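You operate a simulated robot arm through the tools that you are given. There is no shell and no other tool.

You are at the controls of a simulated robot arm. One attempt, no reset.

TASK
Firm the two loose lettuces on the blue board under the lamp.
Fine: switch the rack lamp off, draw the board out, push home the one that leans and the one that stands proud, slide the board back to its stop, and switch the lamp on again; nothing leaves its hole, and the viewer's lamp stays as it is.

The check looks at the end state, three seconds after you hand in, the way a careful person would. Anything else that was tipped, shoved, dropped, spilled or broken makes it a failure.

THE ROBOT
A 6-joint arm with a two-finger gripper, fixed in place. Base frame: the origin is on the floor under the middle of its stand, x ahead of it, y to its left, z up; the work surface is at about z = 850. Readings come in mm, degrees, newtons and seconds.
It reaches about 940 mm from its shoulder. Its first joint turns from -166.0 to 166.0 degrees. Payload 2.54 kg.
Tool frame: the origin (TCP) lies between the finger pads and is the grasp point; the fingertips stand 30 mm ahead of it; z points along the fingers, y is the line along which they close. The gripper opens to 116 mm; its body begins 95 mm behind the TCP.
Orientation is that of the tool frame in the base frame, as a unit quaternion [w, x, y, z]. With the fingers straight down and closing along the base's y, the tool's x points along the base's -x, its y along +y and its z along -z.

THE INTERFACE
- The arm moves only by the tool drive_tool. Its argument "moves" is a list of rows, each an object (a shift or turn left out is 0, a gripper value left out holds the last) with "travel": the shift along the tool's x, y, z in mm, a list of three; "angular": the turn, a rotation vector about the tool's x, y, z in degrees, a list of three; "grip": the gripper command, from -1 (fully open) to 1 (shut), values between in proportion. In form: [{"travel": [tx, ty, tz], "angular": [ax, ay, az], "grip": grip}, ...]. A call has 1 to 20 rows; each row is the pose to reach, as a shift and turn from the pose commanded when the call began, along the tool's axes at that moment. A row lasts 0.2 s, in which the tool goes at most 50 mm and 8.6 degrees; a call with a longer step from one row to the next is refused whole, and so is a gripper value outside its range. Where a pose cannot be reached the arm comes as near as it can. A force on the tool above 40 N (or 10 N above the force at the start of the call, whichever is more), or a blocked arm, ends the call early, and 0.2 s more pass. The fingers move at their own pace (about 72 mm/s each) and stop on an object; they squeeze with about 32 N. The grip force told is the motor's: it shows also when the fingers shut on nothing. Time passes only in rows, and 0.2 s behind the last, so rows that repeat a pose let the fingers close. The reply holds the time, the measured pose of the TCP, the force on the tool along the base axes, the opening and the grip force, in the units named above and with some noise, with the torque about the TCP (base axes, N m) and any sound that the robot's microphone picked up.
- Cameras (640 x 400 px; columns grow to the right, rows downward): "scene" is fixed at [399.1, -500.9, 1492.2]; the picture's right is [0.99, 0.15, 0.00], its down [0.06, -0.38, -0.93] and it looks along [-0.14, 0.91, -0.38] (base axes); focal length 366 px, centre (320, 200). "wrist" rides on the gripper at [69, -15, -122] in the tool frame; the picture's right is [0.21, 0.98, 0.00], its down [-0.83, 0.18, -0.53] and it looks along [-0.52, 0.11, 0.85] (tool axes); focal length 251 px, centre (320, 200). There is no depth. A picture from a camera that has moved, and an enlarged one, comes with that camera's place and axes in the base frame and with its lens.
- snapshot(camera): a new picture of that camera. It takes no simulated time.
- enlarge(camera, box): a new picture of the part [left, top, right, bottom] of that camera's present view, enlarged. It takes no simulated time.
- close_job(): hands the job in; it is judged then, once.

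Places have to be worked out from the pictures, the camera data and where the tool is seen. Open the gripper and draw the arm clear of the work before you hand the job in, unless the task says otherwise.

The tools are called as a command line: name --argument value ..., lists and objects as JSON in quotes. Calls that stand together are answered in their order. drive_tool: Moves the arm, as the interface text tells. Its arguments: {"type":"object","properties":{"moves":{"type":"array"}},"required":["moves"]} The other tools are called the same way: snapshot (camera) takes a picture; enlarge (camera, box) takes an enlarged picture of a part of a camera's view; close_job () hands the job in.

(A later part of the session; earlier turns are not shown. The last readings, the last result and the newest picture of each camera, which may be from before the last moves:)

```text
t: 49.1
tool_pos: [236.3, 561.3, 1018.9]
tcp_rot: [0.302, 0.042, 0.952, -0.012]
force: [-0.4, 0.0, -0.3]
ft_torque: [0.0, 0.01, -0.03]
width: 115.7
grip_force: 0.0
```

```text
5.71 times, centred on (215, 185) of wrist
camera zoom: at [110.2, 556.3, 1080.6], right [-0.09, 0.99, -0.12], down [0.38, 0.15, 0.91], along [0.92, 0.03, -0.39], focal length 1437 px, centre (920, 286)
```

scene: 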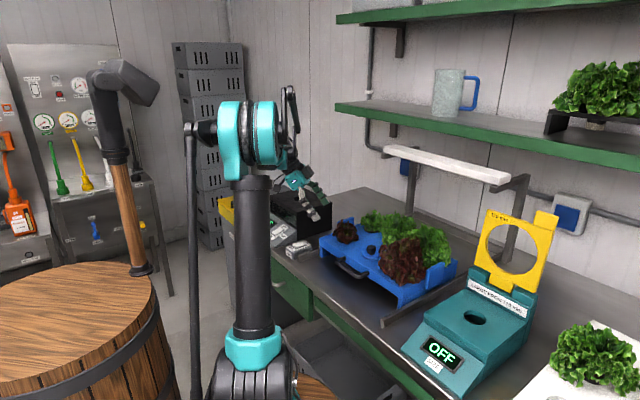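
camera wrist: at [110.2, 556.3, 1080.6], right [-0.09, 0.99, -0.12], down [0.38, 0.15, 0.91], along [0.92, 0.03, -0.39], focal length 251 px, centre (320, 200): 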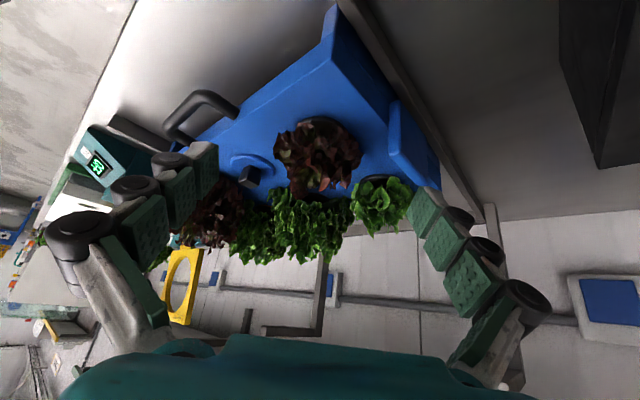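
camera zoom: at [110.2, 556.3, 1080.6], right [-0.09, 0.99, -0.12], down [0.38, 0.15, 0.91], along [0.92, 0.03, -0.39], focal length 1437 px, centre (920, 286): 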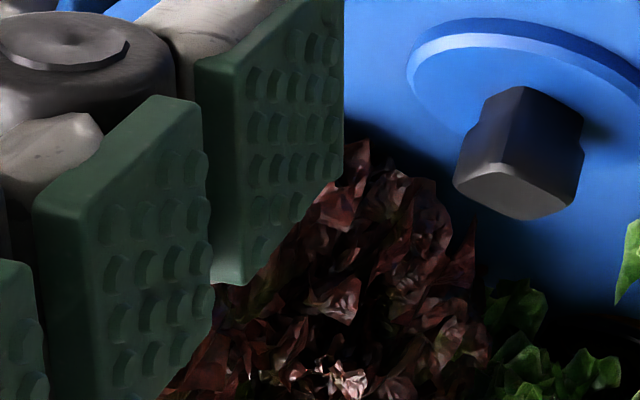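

No orange shows at the middle or right green pots from here. The red one at the right is hidden by a finger; I shift sideways and slightly lower to see its base.

drive_tool --moves '[{"travel": [0.5, -10, 0], "grip": -1}, {"travel": [1.5, -30, 6]}, {"travel": [3, -58, 15]}, {"travel": [4.3, -87, 27]}, {"travel": [5.6, -115, 39]}, {"travel": [6.7, -136, 49]}, {"travel": [7.2, -147, 55]}, {"travel": [7.2, -147.5, 56]}]'

snapshot --camera "wrist"

enlarge --camera "wrist" --box '[220, 110, 420, 270]'

```text
t: 50.9
tool_pos: [249.3, 412.2, 971.4]
tcp_rot: [0.301, 0.042, 0.952, -0.013]
force: [-1.0, -0.4, 0.1]
ft_torque: [-0.02, -0.02, -0.02]
width: 115.8
grip_force: 0.0
```

```text
taken
camera wrist: at [122.8, 407.1, 1031.0], right [-0.09, 0.99, -0.12], down [0.38, 0.15, 0.91], along [0.92, 0.03, -0.39], focal length 251 px, centre (320, 200)
```

wrist: 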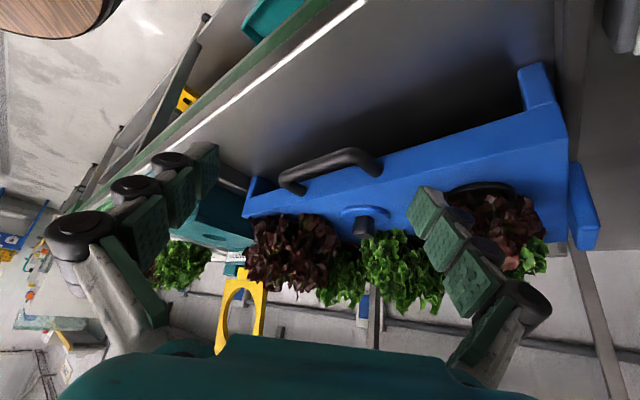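

```text
2.50 times, centred on (320, 190) of wrist
camera zoom: at [122.8, 407.1, 1031.0], right [-0.09, 0.99, -0.12], down [0.38, 0.15, 0.91], along [0.92, 0.03, -0.39], focal length 629 px, centre (320, 225)
```

zoom: 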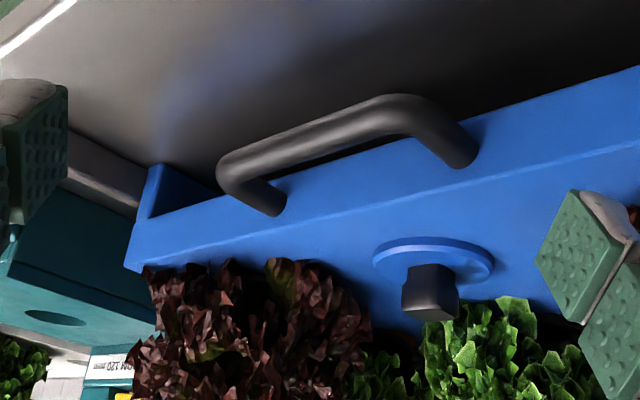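

enlarge --camera "wrist" --box '[235, 190, 355, 310]'

enlarge --camera "wrist" --box '[310, 200, 450, 320]'

enlarge --camera "wrist" --box '[315, 205, 385, 265]'

```text
3.33 times, centred on (295, 250) of wrist
camera zoom: at [122.8, 407.1, 1031.0], right [-0.09, 0.99, -0.12], down [0.38, 0.15, 0.91], along [0.92, 0.03, -0.39], focal length 838 px, centre (403, 33)
```

zoom: 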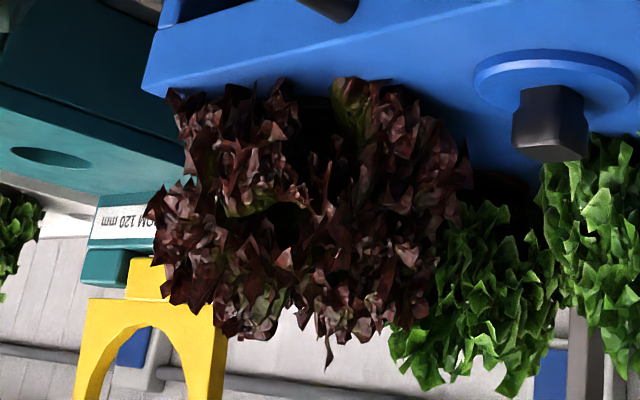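

```text
3.33 times, centred on (380, 260) of wrist
camera zoom: at [122.8, 407.1, 1031.0], right [-0.09, 0.99, -0.12], down [0.38, 0.15, 0.91], along [0.92, 0.03, -0.39], focal length 838 px, centre (120, 0)
```

zoom: 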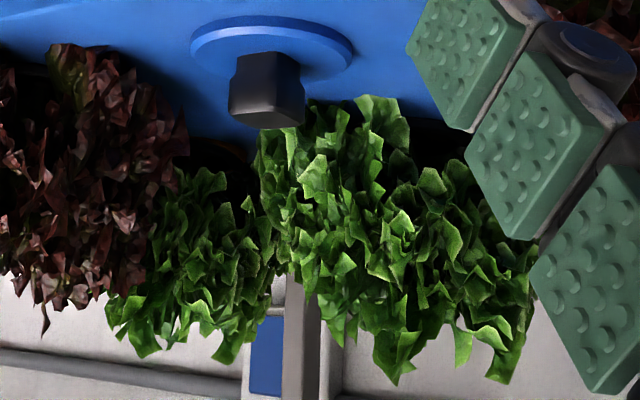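

```text
6.67 times, centred on (350, 235) of wrist
camera zoom: at [122.8, 407.1, 1031.0], right [-0.09, 0.99, -0.12], down [0.38, 0.15, 0.91], along [0.92, 0.03, -0.39], focal length 1676 px, centre (120, -33)
```

zoom: 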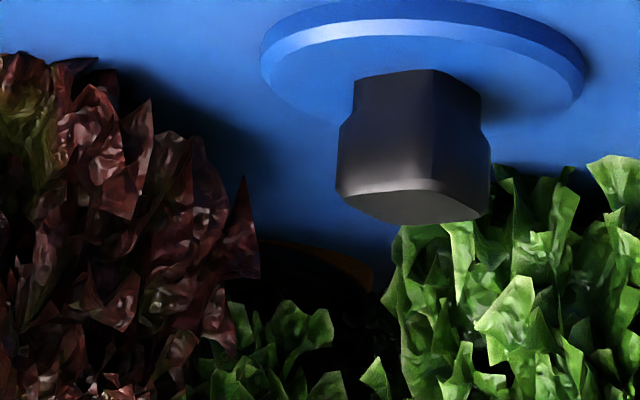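

Behind the cap, at the right-hand green plant, there is a dim orange arc. I zoom in there.

enlarge --camera "wrist" --box '[336, 236, 366, 256]'

enlarge --camera "wrist" --box '[260, 200, 320, 240]'

enlarge --camera "wrist" --box '[370, 220, 420, 260]'

```text
16.00 times, centred on (351, 246) of wrist
camera zoom: at [122.8, 407.1, 1031.0], right [-0.09, 0.99, -0.12], down [0.38, 0.15, 0.91], along [0.92, 0.03, -0.39], focal length 4023 px, centre (-176, -536)
```

zoom: 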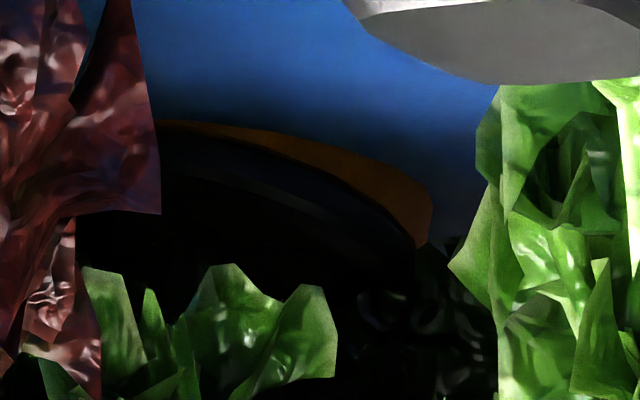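

```text
10.00 times, centred on (290, 220) of wrist
camera zoom: at [122.8, 407.1, 1031.0], right [-0.09, 0.99, -0.12], down [0.38, 0.15, 0.91], along [0.92, 0.03, -0.39], focal length 2514 px, centre (620, 0)
```

zoom: 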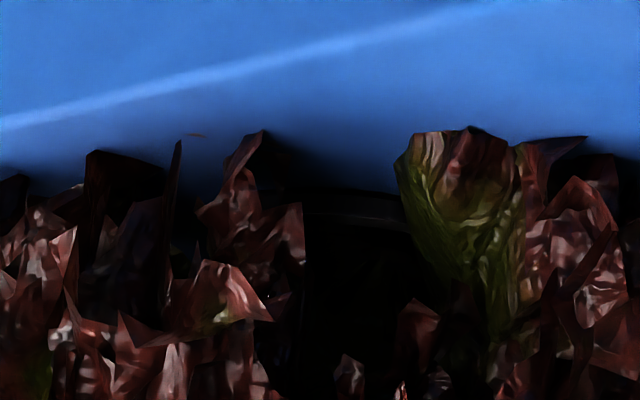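

```text
10.00 times, centred on (395, 240) of wrist
camera zoom: at [122.8, 407.1, 1031.0], right [-0.09, 0.99, -0.12], down [0.38, 0.15, 0.91], along [0.92, 0.03, -0.39], focal length 2514 px, centre (-430, -200)
```

zoom: 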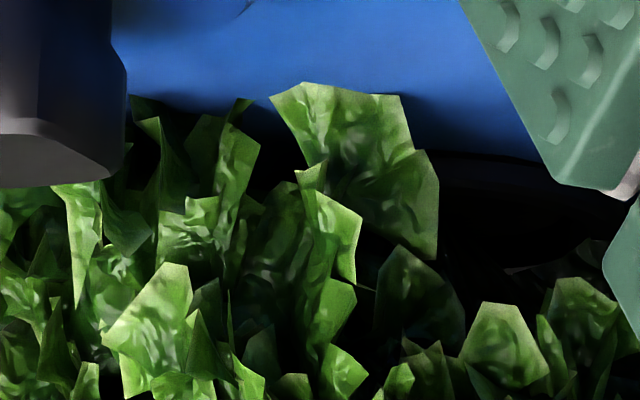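

The right-hand green pot shows orange on one side (raised about 6 mm at its far/left side, nothing at the near side), so that is the leaner; the red right and middle green show only a black rim lying flat. I raise the arm, turn the tool upright, close it, and go above the leaner's hole (about u=738, v=66).

drive_tool --moves '[{"travel": [-23, 0, -33], "grip": -1}, {"travel": [-46, 0, -66]}, {"travel": [-69, 0, -98]}, {"travel": [-86, 0, -123]}, {"travel": [-103.9, 6.3, -110.4], "angular": [-1.07, 2.29, -3.39], "grip": 1}, {"travel": [-132, 16.3, -90.5], "angular": [-2.75, 5.89, -8.71]}, {"travel": [-162.6, 27.2, -68.8], "angular": [-4.58, 9.81, -14.5]}, {"travel": [-193.2, 38, -47.1], "angular": [-6.4, 13.7, -20.3]}, {"travel": [-223.9, 48.9, -25.4], "angular": [-8.24, 17.7, -26.1]}, {"travel": [-254.5, 59.7, -3.7], "angular": [-10.1, 21.6, -31.9]}, {"travel": [-285.1, 70.6, 18], "angular": [-11.9, 25.5, -37.8]}, {"travel": [-310.7, 79.6, 36], "angular": [-13.4, 28.8, -42.6]}, {"travel": [-328.5, 86, 48.7], "angular": [-14.5, 31.1, -46]}, {"travel": [-341.3, 90.5, 57.7], "angular": [-15.26, 32.7, -48.4]}, {"travel": [-341.3, 90.5, 57.7], "angular": [-15.26, 32.7, -48.4]}]'

snapshot --camera "wrist"

enlarge --camera "scene" --box '[350, 90, 510, 290]'

```text
t: 54.1
tool_pos: [568.0, 473.8, 1118.2]
tcp_rot: [0.001, -0.383, 0.924, 0.001]
force: [-0.4, 0.4, -0.3]
ft_torque: [-0.01, 0.04, -0.02]
width: 0.0
grip_force: 28.6
```

```text
taken
camera wrist: at [532.1, 413.9, 1240.5], right [-0.84, 0.54, 0.0], down [0.46, 0.71, 0.54], along [0.29, 0.45, -0.84], focal length 251 px, centre (320, 200)
```

wrist: 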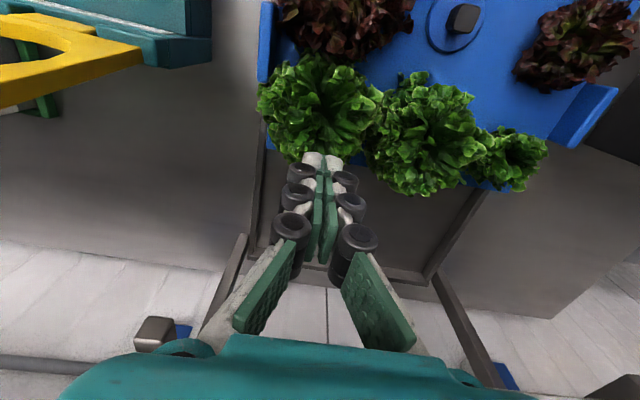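

```text
2.00 times, centred on (430, 190) of scene
camera zoom: at [399.1, -500.9, 1492.2], right [0.99, 0.15, 0.0], down [0.06, -0.38, -0.93], along [-0.14, 0.91, -0.38], focal length 733 px, centre (100, 220)
```

zoom: 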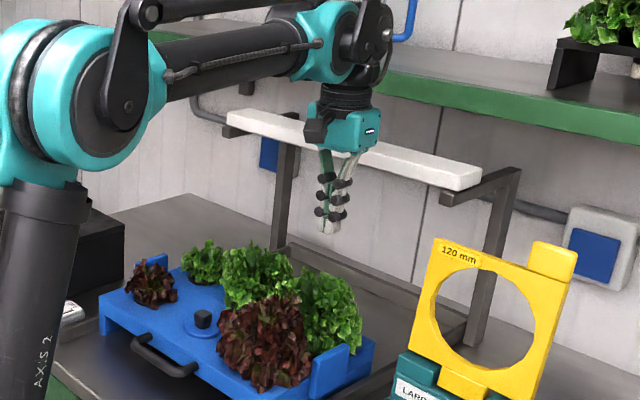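

I am above the leaner at (737, 67). A close look from above to find its heart.

enlarge --camera "wrist" --box '[240, 30, 400, 190]'

enlarge --camera "scene" --box '[380, 180, 470, 290]'

```text
2.50 times, centred on (320, 110) of wrist
camera zoom: at [532.1, 413.9, 1240.5], right [-0.84, 0.54, 0.0], down [0.46, 0.71, 0.54], along [0.29, 0.45, -0.84], focal length 629 px, centre (320, 425)
```

zoom: 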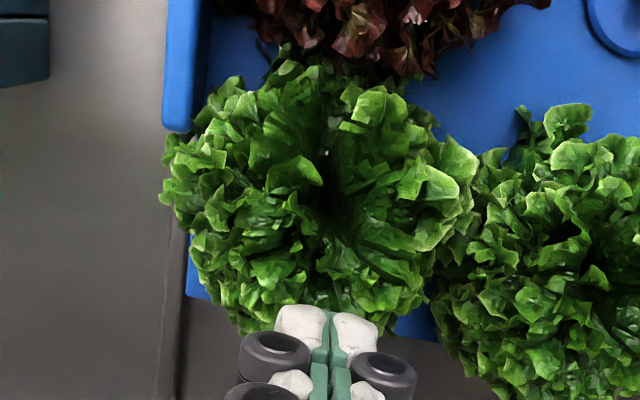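

```text
3.64 times, centred on (425, 235) of scene
camera zoom: at [399.1, -500.9, 1492.2], right [0.99, 0.15, 0.0], down [0.06, -0.38, -0.93], along [-0.14, 0.91, -0.38], focal length 1332 px, centre (-62, 73)
```

zoom: 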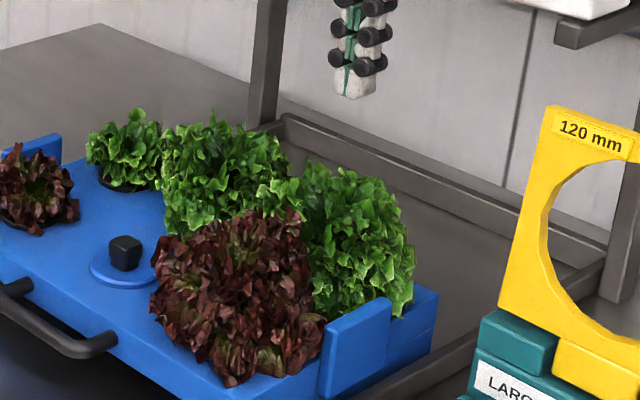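

Its heart lies toward the robot of the hole (u≈725 at z≈960), so it leans toward the robot; pressing over the hole centre or slightly beyond rights it. I go down in stages at u≈740, v≈66.

drive_tool --moves '[{"travel": [-1.5, 0.5, 10], "grip": 1}, {"travel": [-3, 0.5, 25]}, {"travel": [-3, 0.5, 40]}, {"travel": [-3, 0.5, 50]}, {"travel": [-3, 0.5, 55]}, {"travel": [-3, 0.5, 60]}, {"travel": [-3, 0.5, 65]}, {"travel": [-3, 0.5, 70]}, {"travel": [-3, 0.5, 70]}]'

enlarge --camera "scene" --box '[380, 180, 470, 290]'

enlarge --camera "wrist" --box '[240, 30, 400, 190]'

```text
t: 56.1
tool_pos: [571.7, 476.0, 1050.3]
tcp_rot: [0.001, -0.382, 0.924, 0.001]
force: [0.1, 0.5, -0.5]
ft_torque: [0.01, -0.04, -0.02]
width: 0.0
grip_force: 28.4
```

```text
3.64 times, centred on (425, 235) of scene
camera zoom: at [399.1, -500.9, 1492.2], right [0.99, 0.15, 0.0], down [0.06, -0.38, -0.93], along [-0.14, 0.91, -0.38], focal length 1332 px, centre (-62, 73)
```

zoom: 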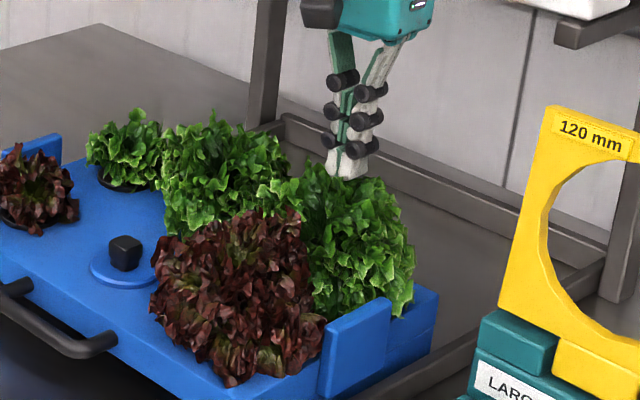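

```text
2.50 times, centred on (320, 110) of wrist
camera zoom: at [534.4, 415.5, 1171.3], right [-0.84, 0.54, 0.0], down [0.46, 0.71, 0.54], along [0.29, 0.45, -0.84], focal length 629 px, centre (320, 425)
```

zoom: 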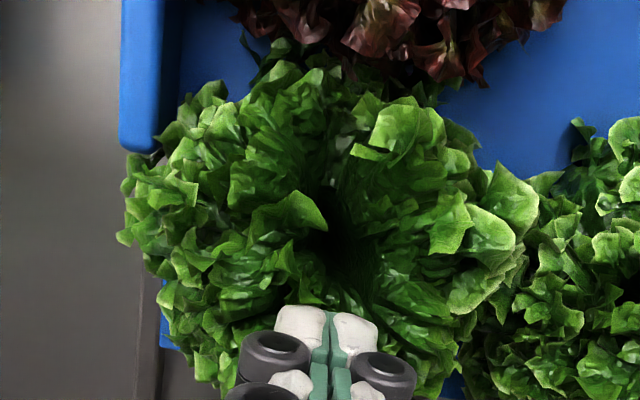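

No contact yet with tips at z≈1020. I continue slowly.

drive_tool --moves '[{"travel": [0, 0, 4], "grip": 1}, {"travel": [0, 0, 8]}, {"travel": [0, 0, 12]}, {"travel": [0, 0, 16]}, {"travel": [0, 0, 16]}]'

enlarge --camera "scene" --box '[380, 180, 470, 290]'

```text
t: 57.3
tool_pos: [570.8, 477.3, 1033.2]
tcp_rot: [0.001, -0.382, 0.924, 0.001]
force: [0.5, -0.4, 0.8]
ft_torque: [-0.02, 0.0, -0.01]
width: 0.0
grip_force: 28.5
```

```text
3.64 times, centred on (425, 235) of scene
camera zoom: at [399.1, -500.9, 1492.2], right [0.99, 0.15, 0.0], down [0.06, -0.38, -0.93], along [-0.14, 0.91, -0.38], focal length 1332 px, centre (-62, 73)
```

zoom: 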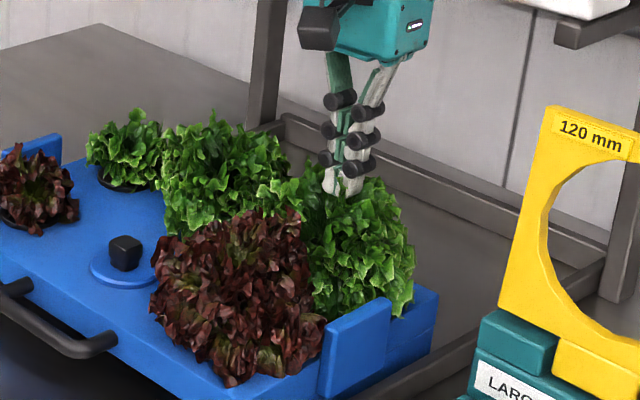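

Still no clear force at tip z≈1003. On down in 3 mm rows.

drive_tool --moves '[{"travel": [0, 0, 3], "grip": 1}, {"travel": [0, 0, 6]}, {"travel": [0, 0, 9]}, {"travel": [0, 0, 12]}, {"travel": [0, 0, 12]}]'

enlarge --camera "scene" --box '[380, 180, 470, 290]'

```text
t: 58.5
tool_pos: [570.4, 477.5, 1021.2]
tcp_rot: [0.0, -0.382, 0.924, 0.001]
force: [-0.5, 0.4, 0.4]
ft_torque: [0.01, 0.01, -0.02]
width: 0.2
grip_force: 28.6
```

```text
3.64 times, centred on (425, 235) of scene
camera zoom: at [399.1, -500.9, 1492.2], right [0.99, 0.15, 0.0], down [0.06, -0.38, -0.93], along [-0.14, 0.91, -0.38], focal length 1332 px, centre (-62, 73)
```

zoom: 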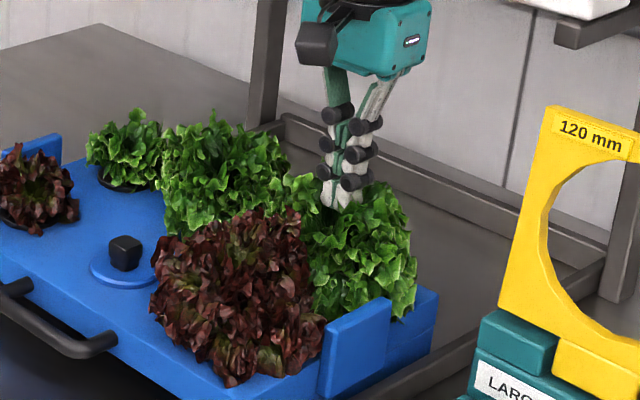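

The plant's outline begins to shift slightly. I continue pressing gently.

drive_tool --moves '[{"travel": [0, 0, 2.5], "grip": 1}, {"travel": [0, 0, 5]}, {"travel": [0, 0, 7.5]}, {"travel": [0, 0, 10]}, {"travel": [0, 0, 10]}]'

enlarge --camera "scene" --box '[380, 180, 470, 290]'

enlarge --camera "wrist" --box '[220, 0, 420, 190]'

```text
t: 59.2
tool_pos: [570.6, 477.5, 1019.9]
tcp_rot: [0.002, -0.383, 0.924, 0.001]
force: [-2.3, -0.3, 16.7]
ft_torque: [-0.04, 0.06, 0.03]
width: 5.8
grip_force: 28.1
stopped in row 3: the force on the tool passed its limit at 50 N (the readings are from after the stop); the commanded pose is now the measured one
```

```text
3.64 times, centred on (425, 235) of scene
camera zoom: at [399.1, -500.9, 1492.2], right [0.99, 0.15, 0.0], down [0.06, -0.38, -0.93], along [-0.14, 0.91, -0.38], focal length 1332 px, centre (-62, 73)
```

zoom: 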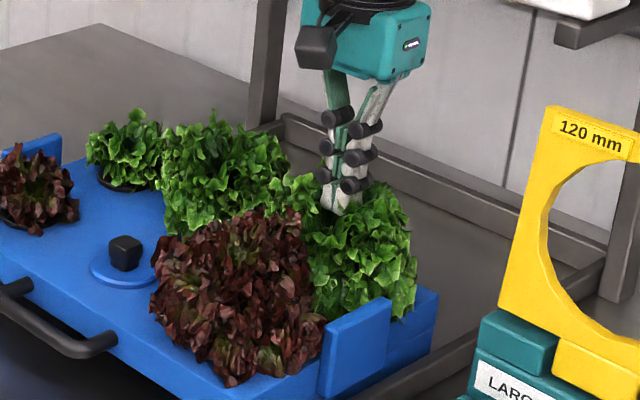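

```text
2.11 times, centred on (320, 95) of wrist
camera zoom: at [533.8, 416.3, 1140.2], right [-0.84, 0.54, 0.0], down [0.45, 0.71, 0.54], along [0.29, 0.45, -0.84], focal length 529 px, centre (320, 421)
```

zoom: 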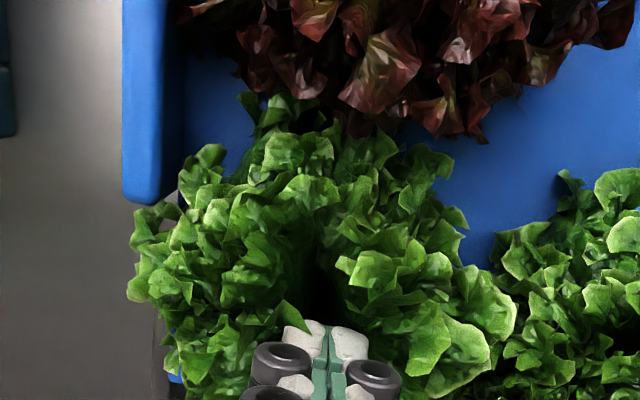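

A firm stop at tip z≈989. I lift off straight and check whether it is upright and flat now.

drive_tool --moves '[{"travel": [0, 0, -4], "grip": 1}, {"travel": [0, 0, -14]}, {"travel": [0, 0, -35]}, {"travel": [0, 0, -65]}, {"travel": [0, 0, -90]}, {"travel": [0, 0, -100]}, {"travel": [0, 0, -100]}]'

enlarge --camera "scene" --box '[380, 180, 470, 290]'

enlarge --camera "wrist" --box '[240, 30, 400, 190]'

```text
t: 60.8
tool_pos: [572.3, 477.5, 1117.4]
tcp_rot: [0.003, -0.382, 0.924, 0.001]
force: [-0.2, 0.0, 0.2]
ft_torque: [-0.02, -0.02, 0.0]
width: 0.1
grip_force: 29.1
```

```text
3.64 times, centred on (425, 235) of scene
camera zoom: at [399.1, -500.9, 1492.2], right [0.99, 0.15, 0.0], down [0.06, -0.38, -0.93], along [-0.14, 0.91, -0.38], focal length 1332 px, centre (-62, 73)
```

zoom: 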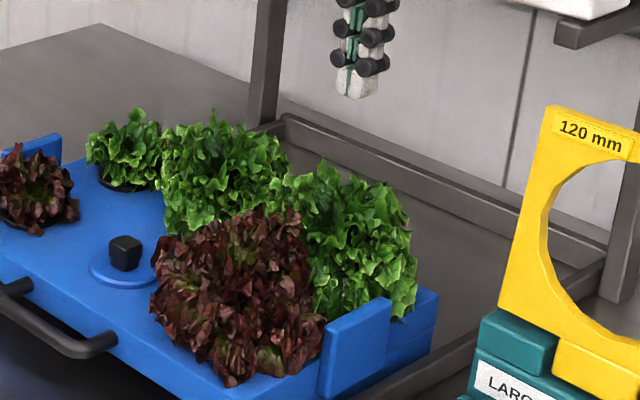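

```text
2.50 times, centred on (320, 110) of wrist
camera zoom: at [533.9, 415.6, 1239.5], right [-0.84, 0.54, 0.0], down [0.45, 0.71, 0.54], along [0.29, 0.45, -0.84], focal length 629 px, centre (320, 425)
```

zoom: 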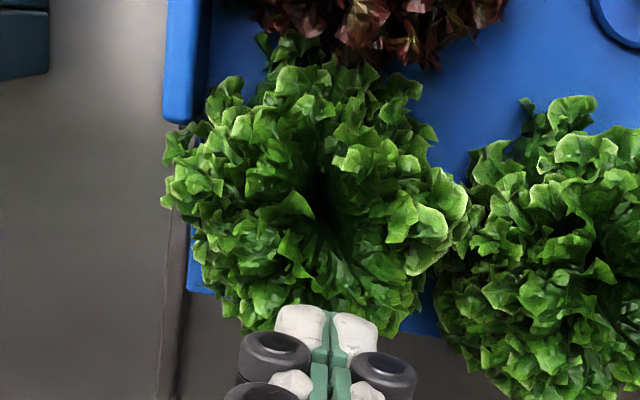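

I go back to the same low diagonal viewpoint to check that the orange edge is gone.

drive_tool --moves '[{"travel": [19.2, 12.8, -4], "angular": [1.07, -2.29, 3.39], "grip": -1}, {"travel": [49.4, 32.8, -4], "angular": [2.75, -5.89, 8.71]}, {"travel": [82.4, 54.7, -4], "angular": [4.58, -9.81, 14.5]}, {"travel": [115.3, 76.5, -4], "angular": [6.4, -13.7, 20.3]}, {"travel": [148.2, 98.4, -4], "angular": [8.24, -17.7, 26.1]}, {"travel": [181.2, 120.3, -4], "angular": [10.1, -21.6, 31.9]}, {"travel": [214.1, 142.1, -4], "angular": [11.9, -25.5, 37.8]}, {"travel": [241.6, 160.3, -4], "angular": [13.4, -28.8, 42.6]}, {"travel": [260.8, 173.1, -4], "angular": [14.5, -31.1, 46]}, {"travel": [274.5, 182.2, -4], "angular": [15.26, -32.7, 48.4]}, {"travel": [274.5, 182.2, 20], "angular": [15.26, -32.7, 48.4]}, {"travel": [274.5, 182.2, 60], "angular": [15.26, -32.7, 48.4]}, {"travel": [274.5, 182.2, 100], "angular": [15.26, -32.7, 48.4]}, {"travel": [274.5, 182.2, 132], "angular": [15.26, -32.7, 48.4]}, {"travel": [274.5, 182.2, 146], "angular": [15.26, -32.7, 48.4]}, {"travel": [274.5, 182.2, 146], "angular": [15.26, -32.7, 48.4]}]'

snapshot --camera "wrist"

enlarge --camera "wrist" --box '[336, 236, 366, 256]'

enlarge --camera "wrist" --box '[235, 190, 395, 310]'

```text
t: 64.2
tool_pos: [249.1, 413.0, 970.4]
tcp_rot: [0.301, 0.043, 0.952, -0.012]
force: [0.2, 0.1, -1.2]
ft_torque: [-0.04, -0.01, -0.01]
width: 116.3
grip_force: 0.1
```

```text
taken
camera wrist: at [123.1, 408.2, 1030.5], right [-0.09, 0.99, -0.12], down [0.38, 0.15, 0.91], along [0.92, 0.03, -0.39], focal length 251 px, centre (320, 200)
```

wrist: 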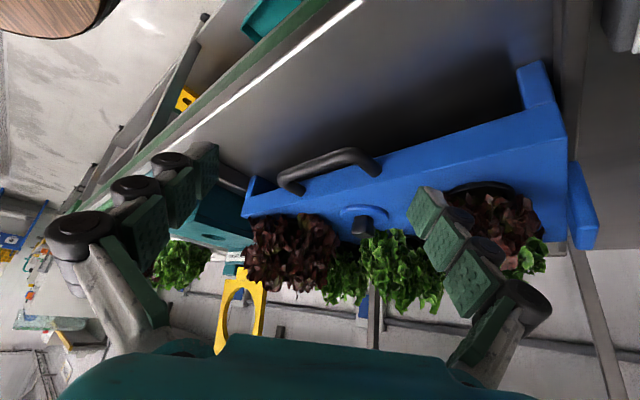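

```text
16.00 times, centred on (351, 246) of wrist
camera zoom: at [123.1, 408.2, 1030.5], right [-0.09, 0.99, -0.12], down [0.38, 0.15, 0.91], along [0.92, 0.03, -0.39], focal length 4023 px, centre (-176, -536)
```

zoom: 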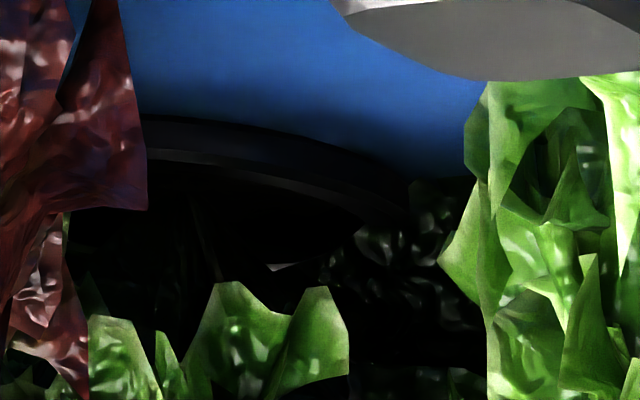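

```text
3.33 times, centred on (315, 250) of wrist
camera zoom: at [123.1, 408.2, 1030.5], right [-0.09, 0.99, -0.12], down [0.38, 0.15, 0.91], along [0.92, 0.03, -0.39], focal length 838 px, centre (337, 33)
```

zoom: 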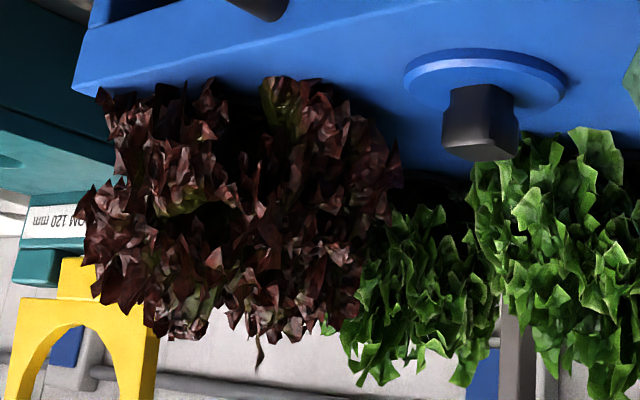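

The orange edge is gone and its rim lies flat: both loose lettuces are home. Now I go back upright in front of the handle with closed fingers, to push the board home from the bar.

drive_tool --moves '[{"travel": [-28, 0, -41], "grip": 1}, {"travel": [-57.4, 0, -81.9]}, {"travel": [-61.6, -3, -76.5], "angular": [-1.53, 3.27, -4.84]}, {"travel": [-66.6, -6.7, -69.9], "angular": [-3.36, 7.19, -10.65]}, {"travel": [-72.1, -10.7, -62.9], "angular": [-5.34, 11.45, -16.94]}, {"travel": [-77.6, -14.6, -55.8], "angular": [-7.32, 15.7, -23.2]}, {"travel": [-83, -18.6, -48.7], "angular": [-9.31, 19.95, -29.5]}, {"travel": [-88.5, -22.6, -41.6], "angular": [-11.3, 24.2, -35.8]}, {"travel": [-93.9, -26.5, -34.6], "angular": [-13.3, 28.4, -42.1]}, {"travel": [-99.4, -30.5, -27.5], "angular": [-15.26, 32.7, -48.4]}, {"travel": [-99.4, -30.5, -27.5], "angular": [-15.26, 32.7, -48.4]}]'

snapshot --camera "wrist"

enlarge --camera "scene" --box '[300, 180, 470, 310]'

```text
refused: row 2 steps farther than a row can; nothing moved
```

```text
taken
camera wrist: at [123.1, 408.2, 1030.5], right [-0.09, 0.99, -0.12], down [0.38, 0.15, 0.91], along [0.92, 0.03, -0.39], focal length 251 px, centre (320, 200)
```

wrist: 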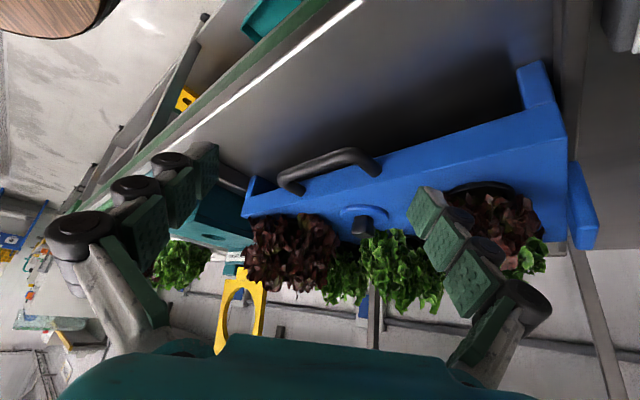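

```text
3.08 times, centred on (385, 245) of scene
camera zoom: at [399.1, -500.9, 1492.2], right [0.99, 0.15, 0.0], down [0.06, -0.38, -0.93], along [-0.14, 0.91, -0.38], focal length 1128 px, centre (120, 62)
```

zoom: 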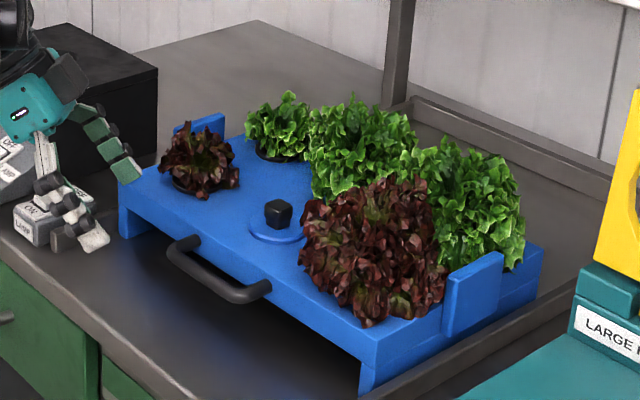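

The call was refused for one step slightly over 50 mm. I repeat it with a gentler lift, closing the fingers after rising.

drive_tool --moves '[{"travel": [-15, 0, -22], "grip": -1}, {"travel": [-37, 0, -53]}, {"travel": [-57.4, 0, -81.9]}, {"travel": [-61.6, -3, -76.5], "angular": [-1.53, 3.27, -4.84], "grip": 1}, {"travel": [-66.6, -6.7, -69.9], "angular": [-3.36, 7.19, -10.65]}, {"travel": [-72.1, -10.7, -62.9], "angular": [-5.34, 11.45, -16.94]}, {"travel": [-77.6, -14.6, -55.8], "angular": [-7.32, 15.7, -23.2]}, {"travel": [-83, -18.6, -48.7], "angular": [-9.31, 19.95, -29.5]}, {"travel": [-88.5, -22.6, -41.6], "angular": [-11.3, 24.2, -35.8]}, {"travel": [-93.9, -26.5, -34.6], "angular": [-13.3, 28.4, -42.1]}, {"travel": [-99.4, -30.5, -27.5], "angular": [-15.26, 32.7, -48.4]}, {"travel": [-99.4, -30.5, -27.5], "angular": [-15.26, 32.7, -48.4]}]'

snapshot --camera "wrist"

enlarge --camera "wrist" --box '[220, 80, 420, 210]'

```text
t: 66.8
tool_pos: [312.0, 375.6, 1050.7]
tcp_rot: [0.002, -0.382, 0.924, 0.001]
force: [0.3, -0.3, 0.5]
ft_torque: [-0.02, 0.02, 0.01]
width: 0.0
grip_force: 28.8
```

```text
taken
camera wrist: at [274.8, 315.2, 1171.4], right [-0.84, 0.54, 0.0], down [0.45, 0.71, 0.54], along [0.29, 0.45, -0.84], focal length 251 px, centre (320, 200)
```

wrist: 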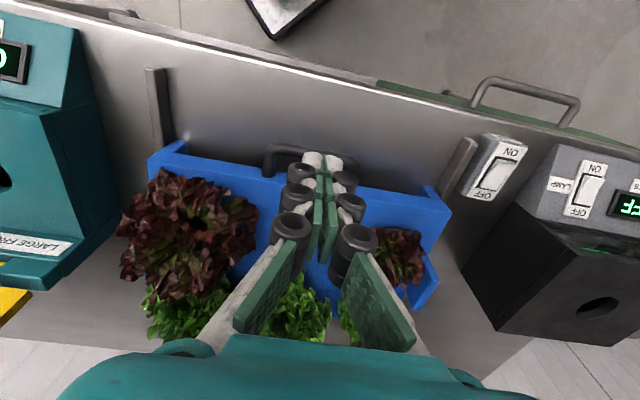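

```text
3.08 times, centred on (320, 145) of wrist
camera zoom: at [274.8, 315.2, 1171.4], right [-0.84, 0.54, 0.0], down [0.45, 0.71, 0.54], along [0.29, 0.45, -0.84], focal length 774 px, centre (320, 369)
```

zoom: 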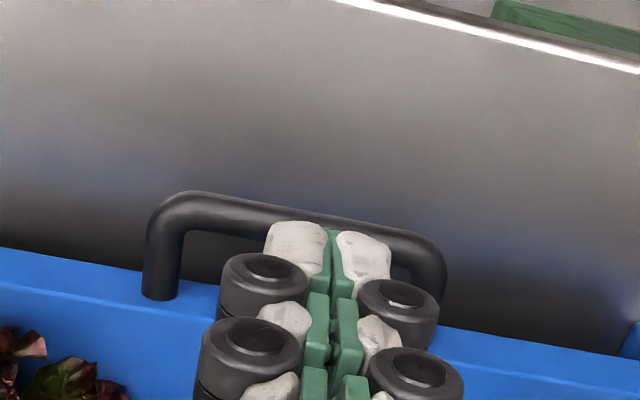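

Bar centre is at u≈524, straight; the fingers are in front of it at u≈486. I go down to tip z≈889.

drive_tool --moves '[{"travel": [0, 1, 15], "grip": 1}, {"travel": [0, 1, 45]}, {"travel": [0, 1, 80]}, {"travel": [0, 1, 110]}, {"travel": [0, 1, 126]}, {"travel": [0, 1, 131]}, {"travel": [0, 1, 131]}]'

enlarge --camera "wrist" --box '[220, 110, 420, 240]'

enlarge --camera "scene" --box '[300, 180, 470, 310]'

```text
t: 68.4
tool_pos: [312.3, 377.1, 918.8]
tcp_rot: [0.003, -0.381, 0.924, 0.001]
force: [-0.2, 0.6, 0.6]
ft_torque: [0.01, 0.0, 0.0]
width: 0.0
grip_force: 28.9
```

```text
3.08 times, centred on (320, 175) of wrist
camera zoom: at [274.7, 316.2, 1041.0], right [-0.84, 0.54, 0.0], down [0.45, 0.71, 0.54], along [0.29, 0.45, -0.84], focal length 774 px, centre (320, 277)
```

zoom: 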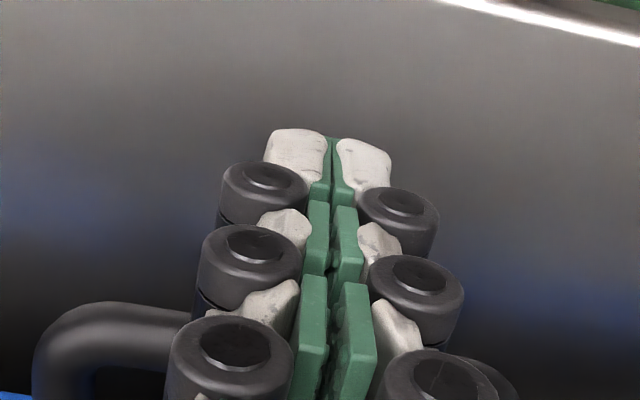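

```text
3.08 times, centred on (385, 245) of scene
camera zoom: at [399.1, -500.9, 1492.2], right [0.99, 0.15, 0.0], down [0.06, -0.38, -0.93], along [-0.14, 0.91, -0.38], focal length 1128 px, centre (120, 62)
```

zoom: 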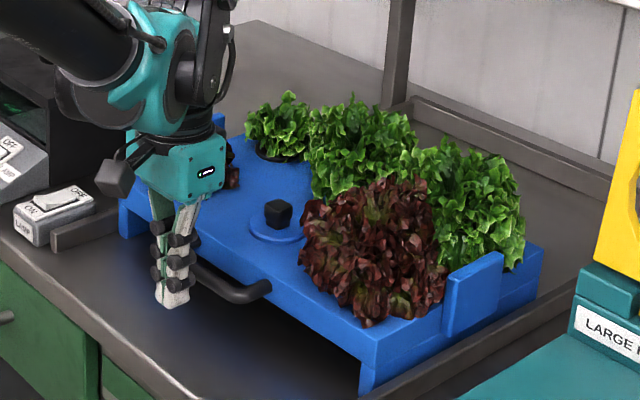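

Fingers are in front of the bar, clear. I push slowly and straight toward the rack.

drive_tool --moves '[{"travel": [-4, 0, 0], "grip": 1}, {"travel": [-9, 0, 0]}, {"travel": [-13, 0, 0]}, {"travel": [-16, 0, 0]}, {"travel": [-19, 0, 0]}, {"travel": [-22, 0, 0]}, {"travel": [-25, 0, 0]}, {"travel": [-29, 0, 0]}, {"travel": [-34, 0, 0]}, {"travel": [-40, 0, 0]}, {"travel": [-47, 0, 0]}, {"travel": [-54, 0, 0]}, {"travel": [-61, 0, 0]}, {"travel": [-68, 0, 0]}, {"travel": [-75, 0, 0]}, {"travel": [-82, 0, 0]}, {"travel": [-88, 0, 0]}, {"travel": [-93, 0, 0]}, {"travel": [-97, 0, 0]}, {"travel": [-99, 0, 0]}]'

snapshot --camera "scene"

snapshot --camera "wrist"

```text
t: 72.6
tool_pos: [381.5, 447.8, 918.5]
tcp_rot: [0.002, -0.382, 0.924, 0.001]
force: [-1.4, -0.8, 0.7]
ft_torque: [0.01, 0.01, -0.01]
width: 6.2
grip_force: 28.4
```

```text
taken
```

scene: 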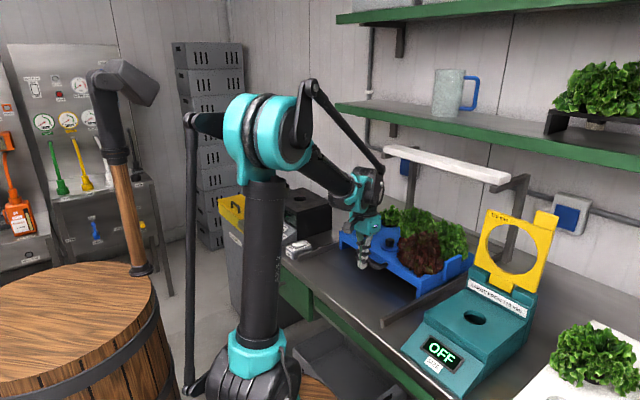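

```text
taken
camera wrist: at [343.8, 386.1, 1040.6], right [-0.84, 0.54, 0.0], down [0.45, 0.71, 0.54], along [0.29, 0.45, -0.84], focal length 251 px, centre (320, 200)
```

wrist: 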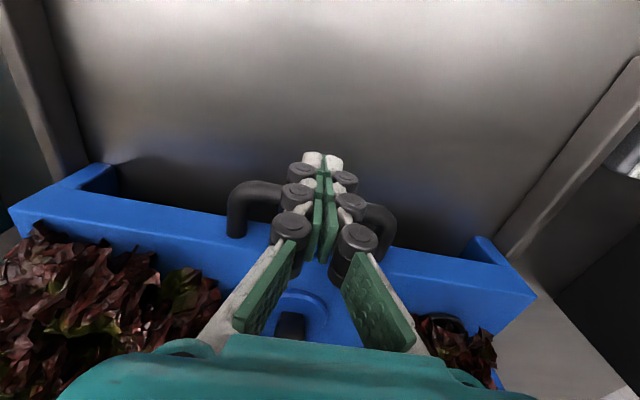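

The board moves evenly with the push (u now 586). I continue.

drive_tool --moves '[{"travel": [-2, 0, 0], "grip": 1}, {"travel": [-5, 0, 0]}, {"travel": [-9, 0, 0]}, {"travel": [-15, 0, 0]}, {"travel": [-22, 0, 0]}, {"travel": [-29, 0, 0]}, {"travel": [-36, 0, 0]}, {"travel": [-43, 0, 0]}, {"travel": [-50, 0, 0]}, {"travel": [-57, 0, 0]}, {"travel": [-64, 0, 0]}, {"travel": [-71, 0, 0]}, {"travel": [-78, 0, 0]}, {"travel": [-85, 0, 0]}, {"travel": [-91, 0, 0]}, {"travel": [-97, 0, 0]}, {"travel": [-102, 0, 0]}, {"travel": [-106, 0, 0]}, {"travel": [-108, 0, 0]}, {"travel": [-109, 0, 0]}]'

snapshot --camera "scene"

snapshot --camera "wrist"

```text
t: 76.8
tool_pos: [457.5, 524.8, 919.7]
tcp_rot: [0.002, -0.382, 0.924, 0.001]
force: [-2.0, -1.5, 1.1]
ft_torque: [-0.03, 0.01, -0.01]
width: 6.1
grip_force: 28.5
```

```text
taken
```

scene: 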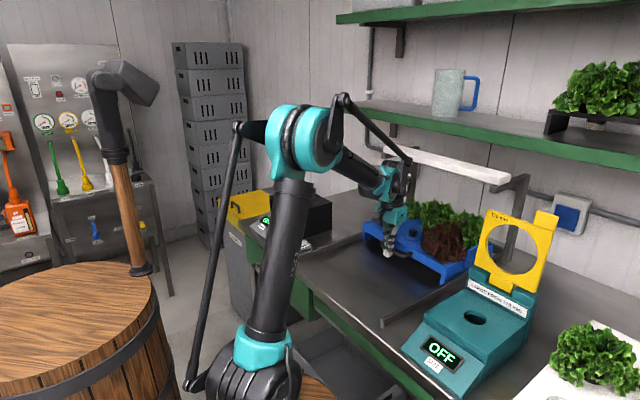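

```text
taken
camera wrist: at [420.6, 463.5, 1041.2], right [-0.84, 0.54, 0.0], down [0.45, 0.71, 0.54], along [0.29, 0.45, -0.84], focal length 251 px, centre (320, 200)
```

wrist: 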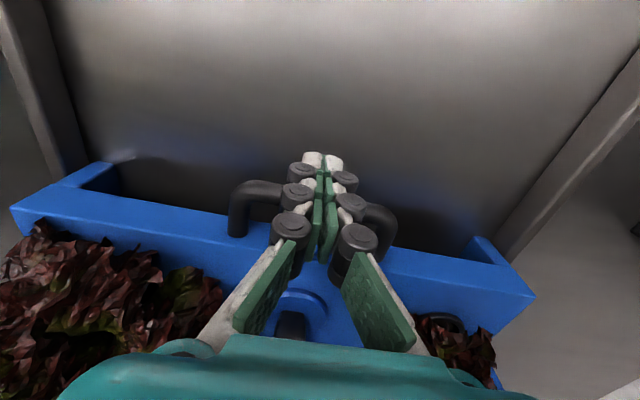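

u is now 695; about 55 mm remain. I push on more slowly and watch for the stop.

drive_tool --moves '[{"travel": [-2, 0, 0], "grip": 1}, {"travel": [-5, 0, 0]}, {"travel": [-9, 0, 0]}, {"travel": [-13, 0, 0]}, {"travel": [-17, 0, 0]}, {"travel": [-21, 0, 0]}, {"travel": [-25, 0, 0]}, {"travel": [-29, 0, 0]}, {"travel": [-32, 0, 0]}, {"travel": [-35, 0, 0]}, {"travel": [-37, 0, 0]}, {"travel": [-39, 0, 0]}, {"travel": [-41, 0, 0]}, {"travel": [-43, 0, 0]}, {"travel": [-45, 0, 0]}]'

snapshot --camera "scene"

snapshot --camera "wrist"

```text
t: 80.0
tool_pos: [492.1, 555.8, 920.1]
tcp_rot: [0.003, -0.383, 0.924, 0.001]
force: [-1.8, -1.7, 1.0]
ft_torque: [-0.02, -0.01, 0.03]
width: 5.9
grip_force: 28.5
```

```text
taken
```

scene: 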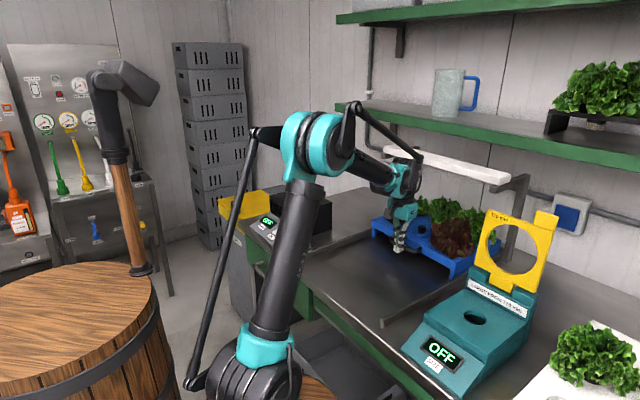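

```text
taken
camera wrist: at [453.0, 494.9, 1041.7], right [-0.84, 0.54, 0.0], down [0.45, 0.71, 0.54], along [0.29, 0.45, -0.84], focal length 251 px, centre (320, 200)
```

wrist: 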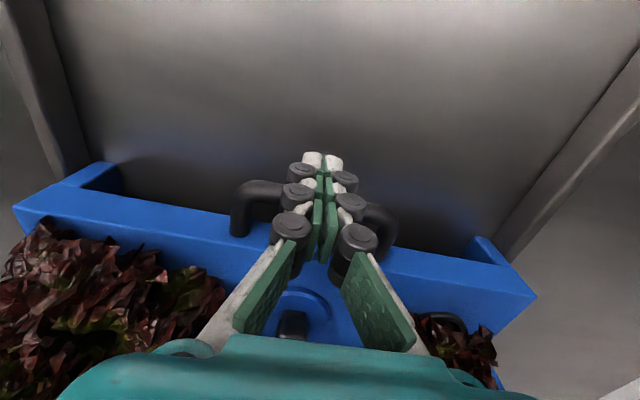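

u is 741; home should come within about 10 mm. I creep forward 1 mm per row.

drive_tool --moves '[{"travel": [-1, 0, 0], "grip": 1}, {"travel": [-2, 0, 0]}, {"travel": [-3, 0, 0]}, {"travel": [-4, 0, 0]}, {"travel": [-5, 0, 0]}, {"travel": [-6, 0, 0]}, {"travel": [-7, 0, 0]}, {"travel": [-7, 0, 0]}]'

```text
t: 81.8
tool_pos: [493.9, 561.4, 921.1]
tcp_rot: [0.002, -0.382, 0.924, 0.001]
force: [-0.6, -1.4, 0.3]
ft_torque: [-0.04, 0.05, 0.0]
width: 5.8
grip_force: 28.1
```

Still only sliding friction at u=746. I creep on.

drive_tool --moves '[{"travel": [-1, 0, 0], "grip": 1}, {"travel": [-2, 0, 0]}, {"travel": [-3, 0, 0]}, {"travel": [-4, 0, 0]}, {"travel": [-5, 0, 0]}, {"travel": [-6, 0, 0]}, {"travel": [-6, 0, 0]}]'

enlarge --camera "scene" --box '[360, 130, 540, 290]'

```text
t: 83.4
tool_pos: [498.9, 565.6, 919.7]
tcp_rot: [0.002, -0.382, 0.924, 0.001]
force: [-1.9, -1.9, 0.2]
ft_torque: [-0.04, 0.01, -0.03]
width: 5.9
grip_force: 28.5
```

```text
2.50 times, centred on (450, 210) of scene
camera zoom: at [399.1, -500.9, 1492.2], right [0.99, 0.15, 0.0], down [0.06, -0.38, -0.93], along [-0.14, 0.91, -0.38], focal length 916 px, centre (-5, 175)
```

zoom: 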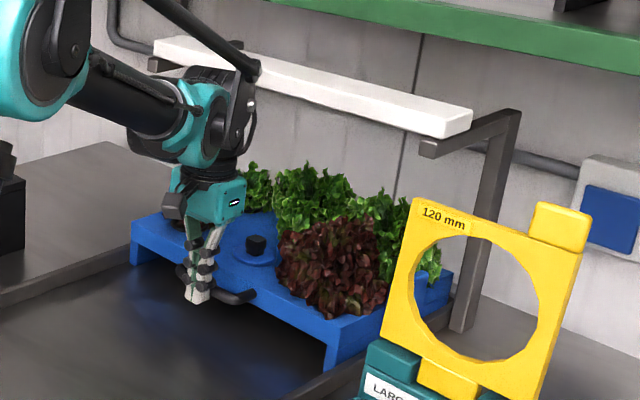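

The board looks practically where it was at the start, but no stop is felt yet. I creep on until it is.

drive_tool --moves '[{"travel": [-1, 0, 0], "grip": 1}, {"travel": [-2, 0, 0]}, {"travel": [-3, 0, 0]}, {"travel": [-4, 0, 0]}, {"travel": [-4, 0, 0]}]'

enlarge --camera "scene" --box '[360, 130, 540, 290]'

```text
t: 84.6
tool_pos: [501.9, 568.1, 919.9]
tcp_rot: [0.003, -0.382, 0.924, 0.001]
force: [-3.9, -5.1, 0.2]
ft_torque: [-0.05, 0.06, -0.02]
width: 5.9
grip_force: 28.2
```

```text
2.50 times, centred on (450, 210) of scene
camera zoom: at [399.1, -500.9, 1492.2], right [0.99, 0.15, 0.0], down [0.06, -0.38, -0.93], along [-0.14, 0.91, -0.38], focal length 916 px, centre (-5, 175)
```

zoom: 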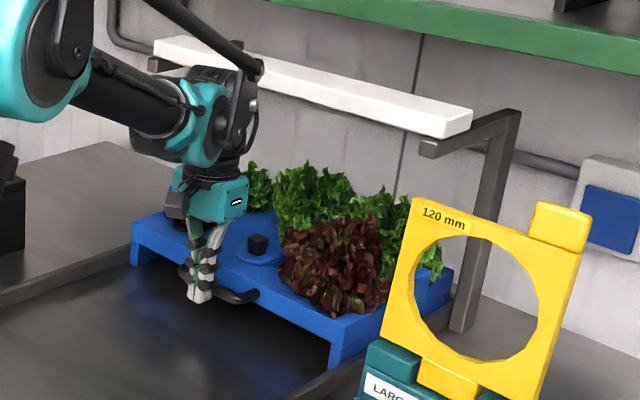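

Force has risen to about 6.4 N at u≈757 — probably the stop. I press another 2–3 mm to confirm.

drive_tool --moves '[{"travel": [-1, 0, 0], "grip": 1}, {"travel": [-2, 0, 0]}, {"travel": [-3, 0, 0]}, {"travel": [-3, 0, 0]}]'

enlarge --camera "scene" --box '[365, 190, 485, 290]'

snapshot --camera "wrist"

```text
t: 85.6
tool_pos: [502.1, 568.5, 921.7]
tcp_rot: [0.002, -0.382, 0.924, 0.0]
force: [-22.0, -24.3, 0.8]
ft_torque: [-0.36, 0.29, 0.04]
width: 6.3
grip_force: 28.5
```

```text
4.00 times, centred on (425, 240) of scene
camera zoom: at [399.1, -500.9, 1492.2], right [0.99, 0.15, 0.0], down [0.06, -0.38, -0.93], along [-0.14, 0.91, -0.38], focal length 1466 px, centre (-100, 40)
```

zoom: 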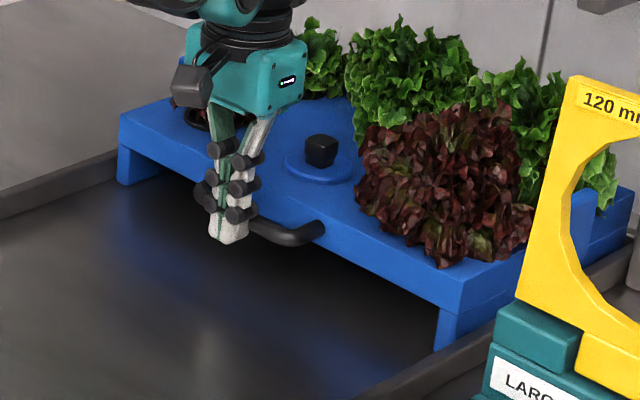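

```text
taken
camera wrist: at [465.2, 507.8, 1042.8], right [-0.84, 0.54, 0.0], down [0.45, 0.71, 0.54], along [0.29, 0.45, -0.84], focal length 251 px, centre (320, 200)
```

wrist: 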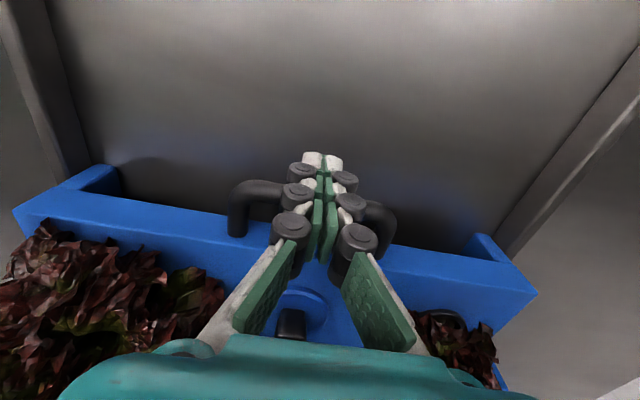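

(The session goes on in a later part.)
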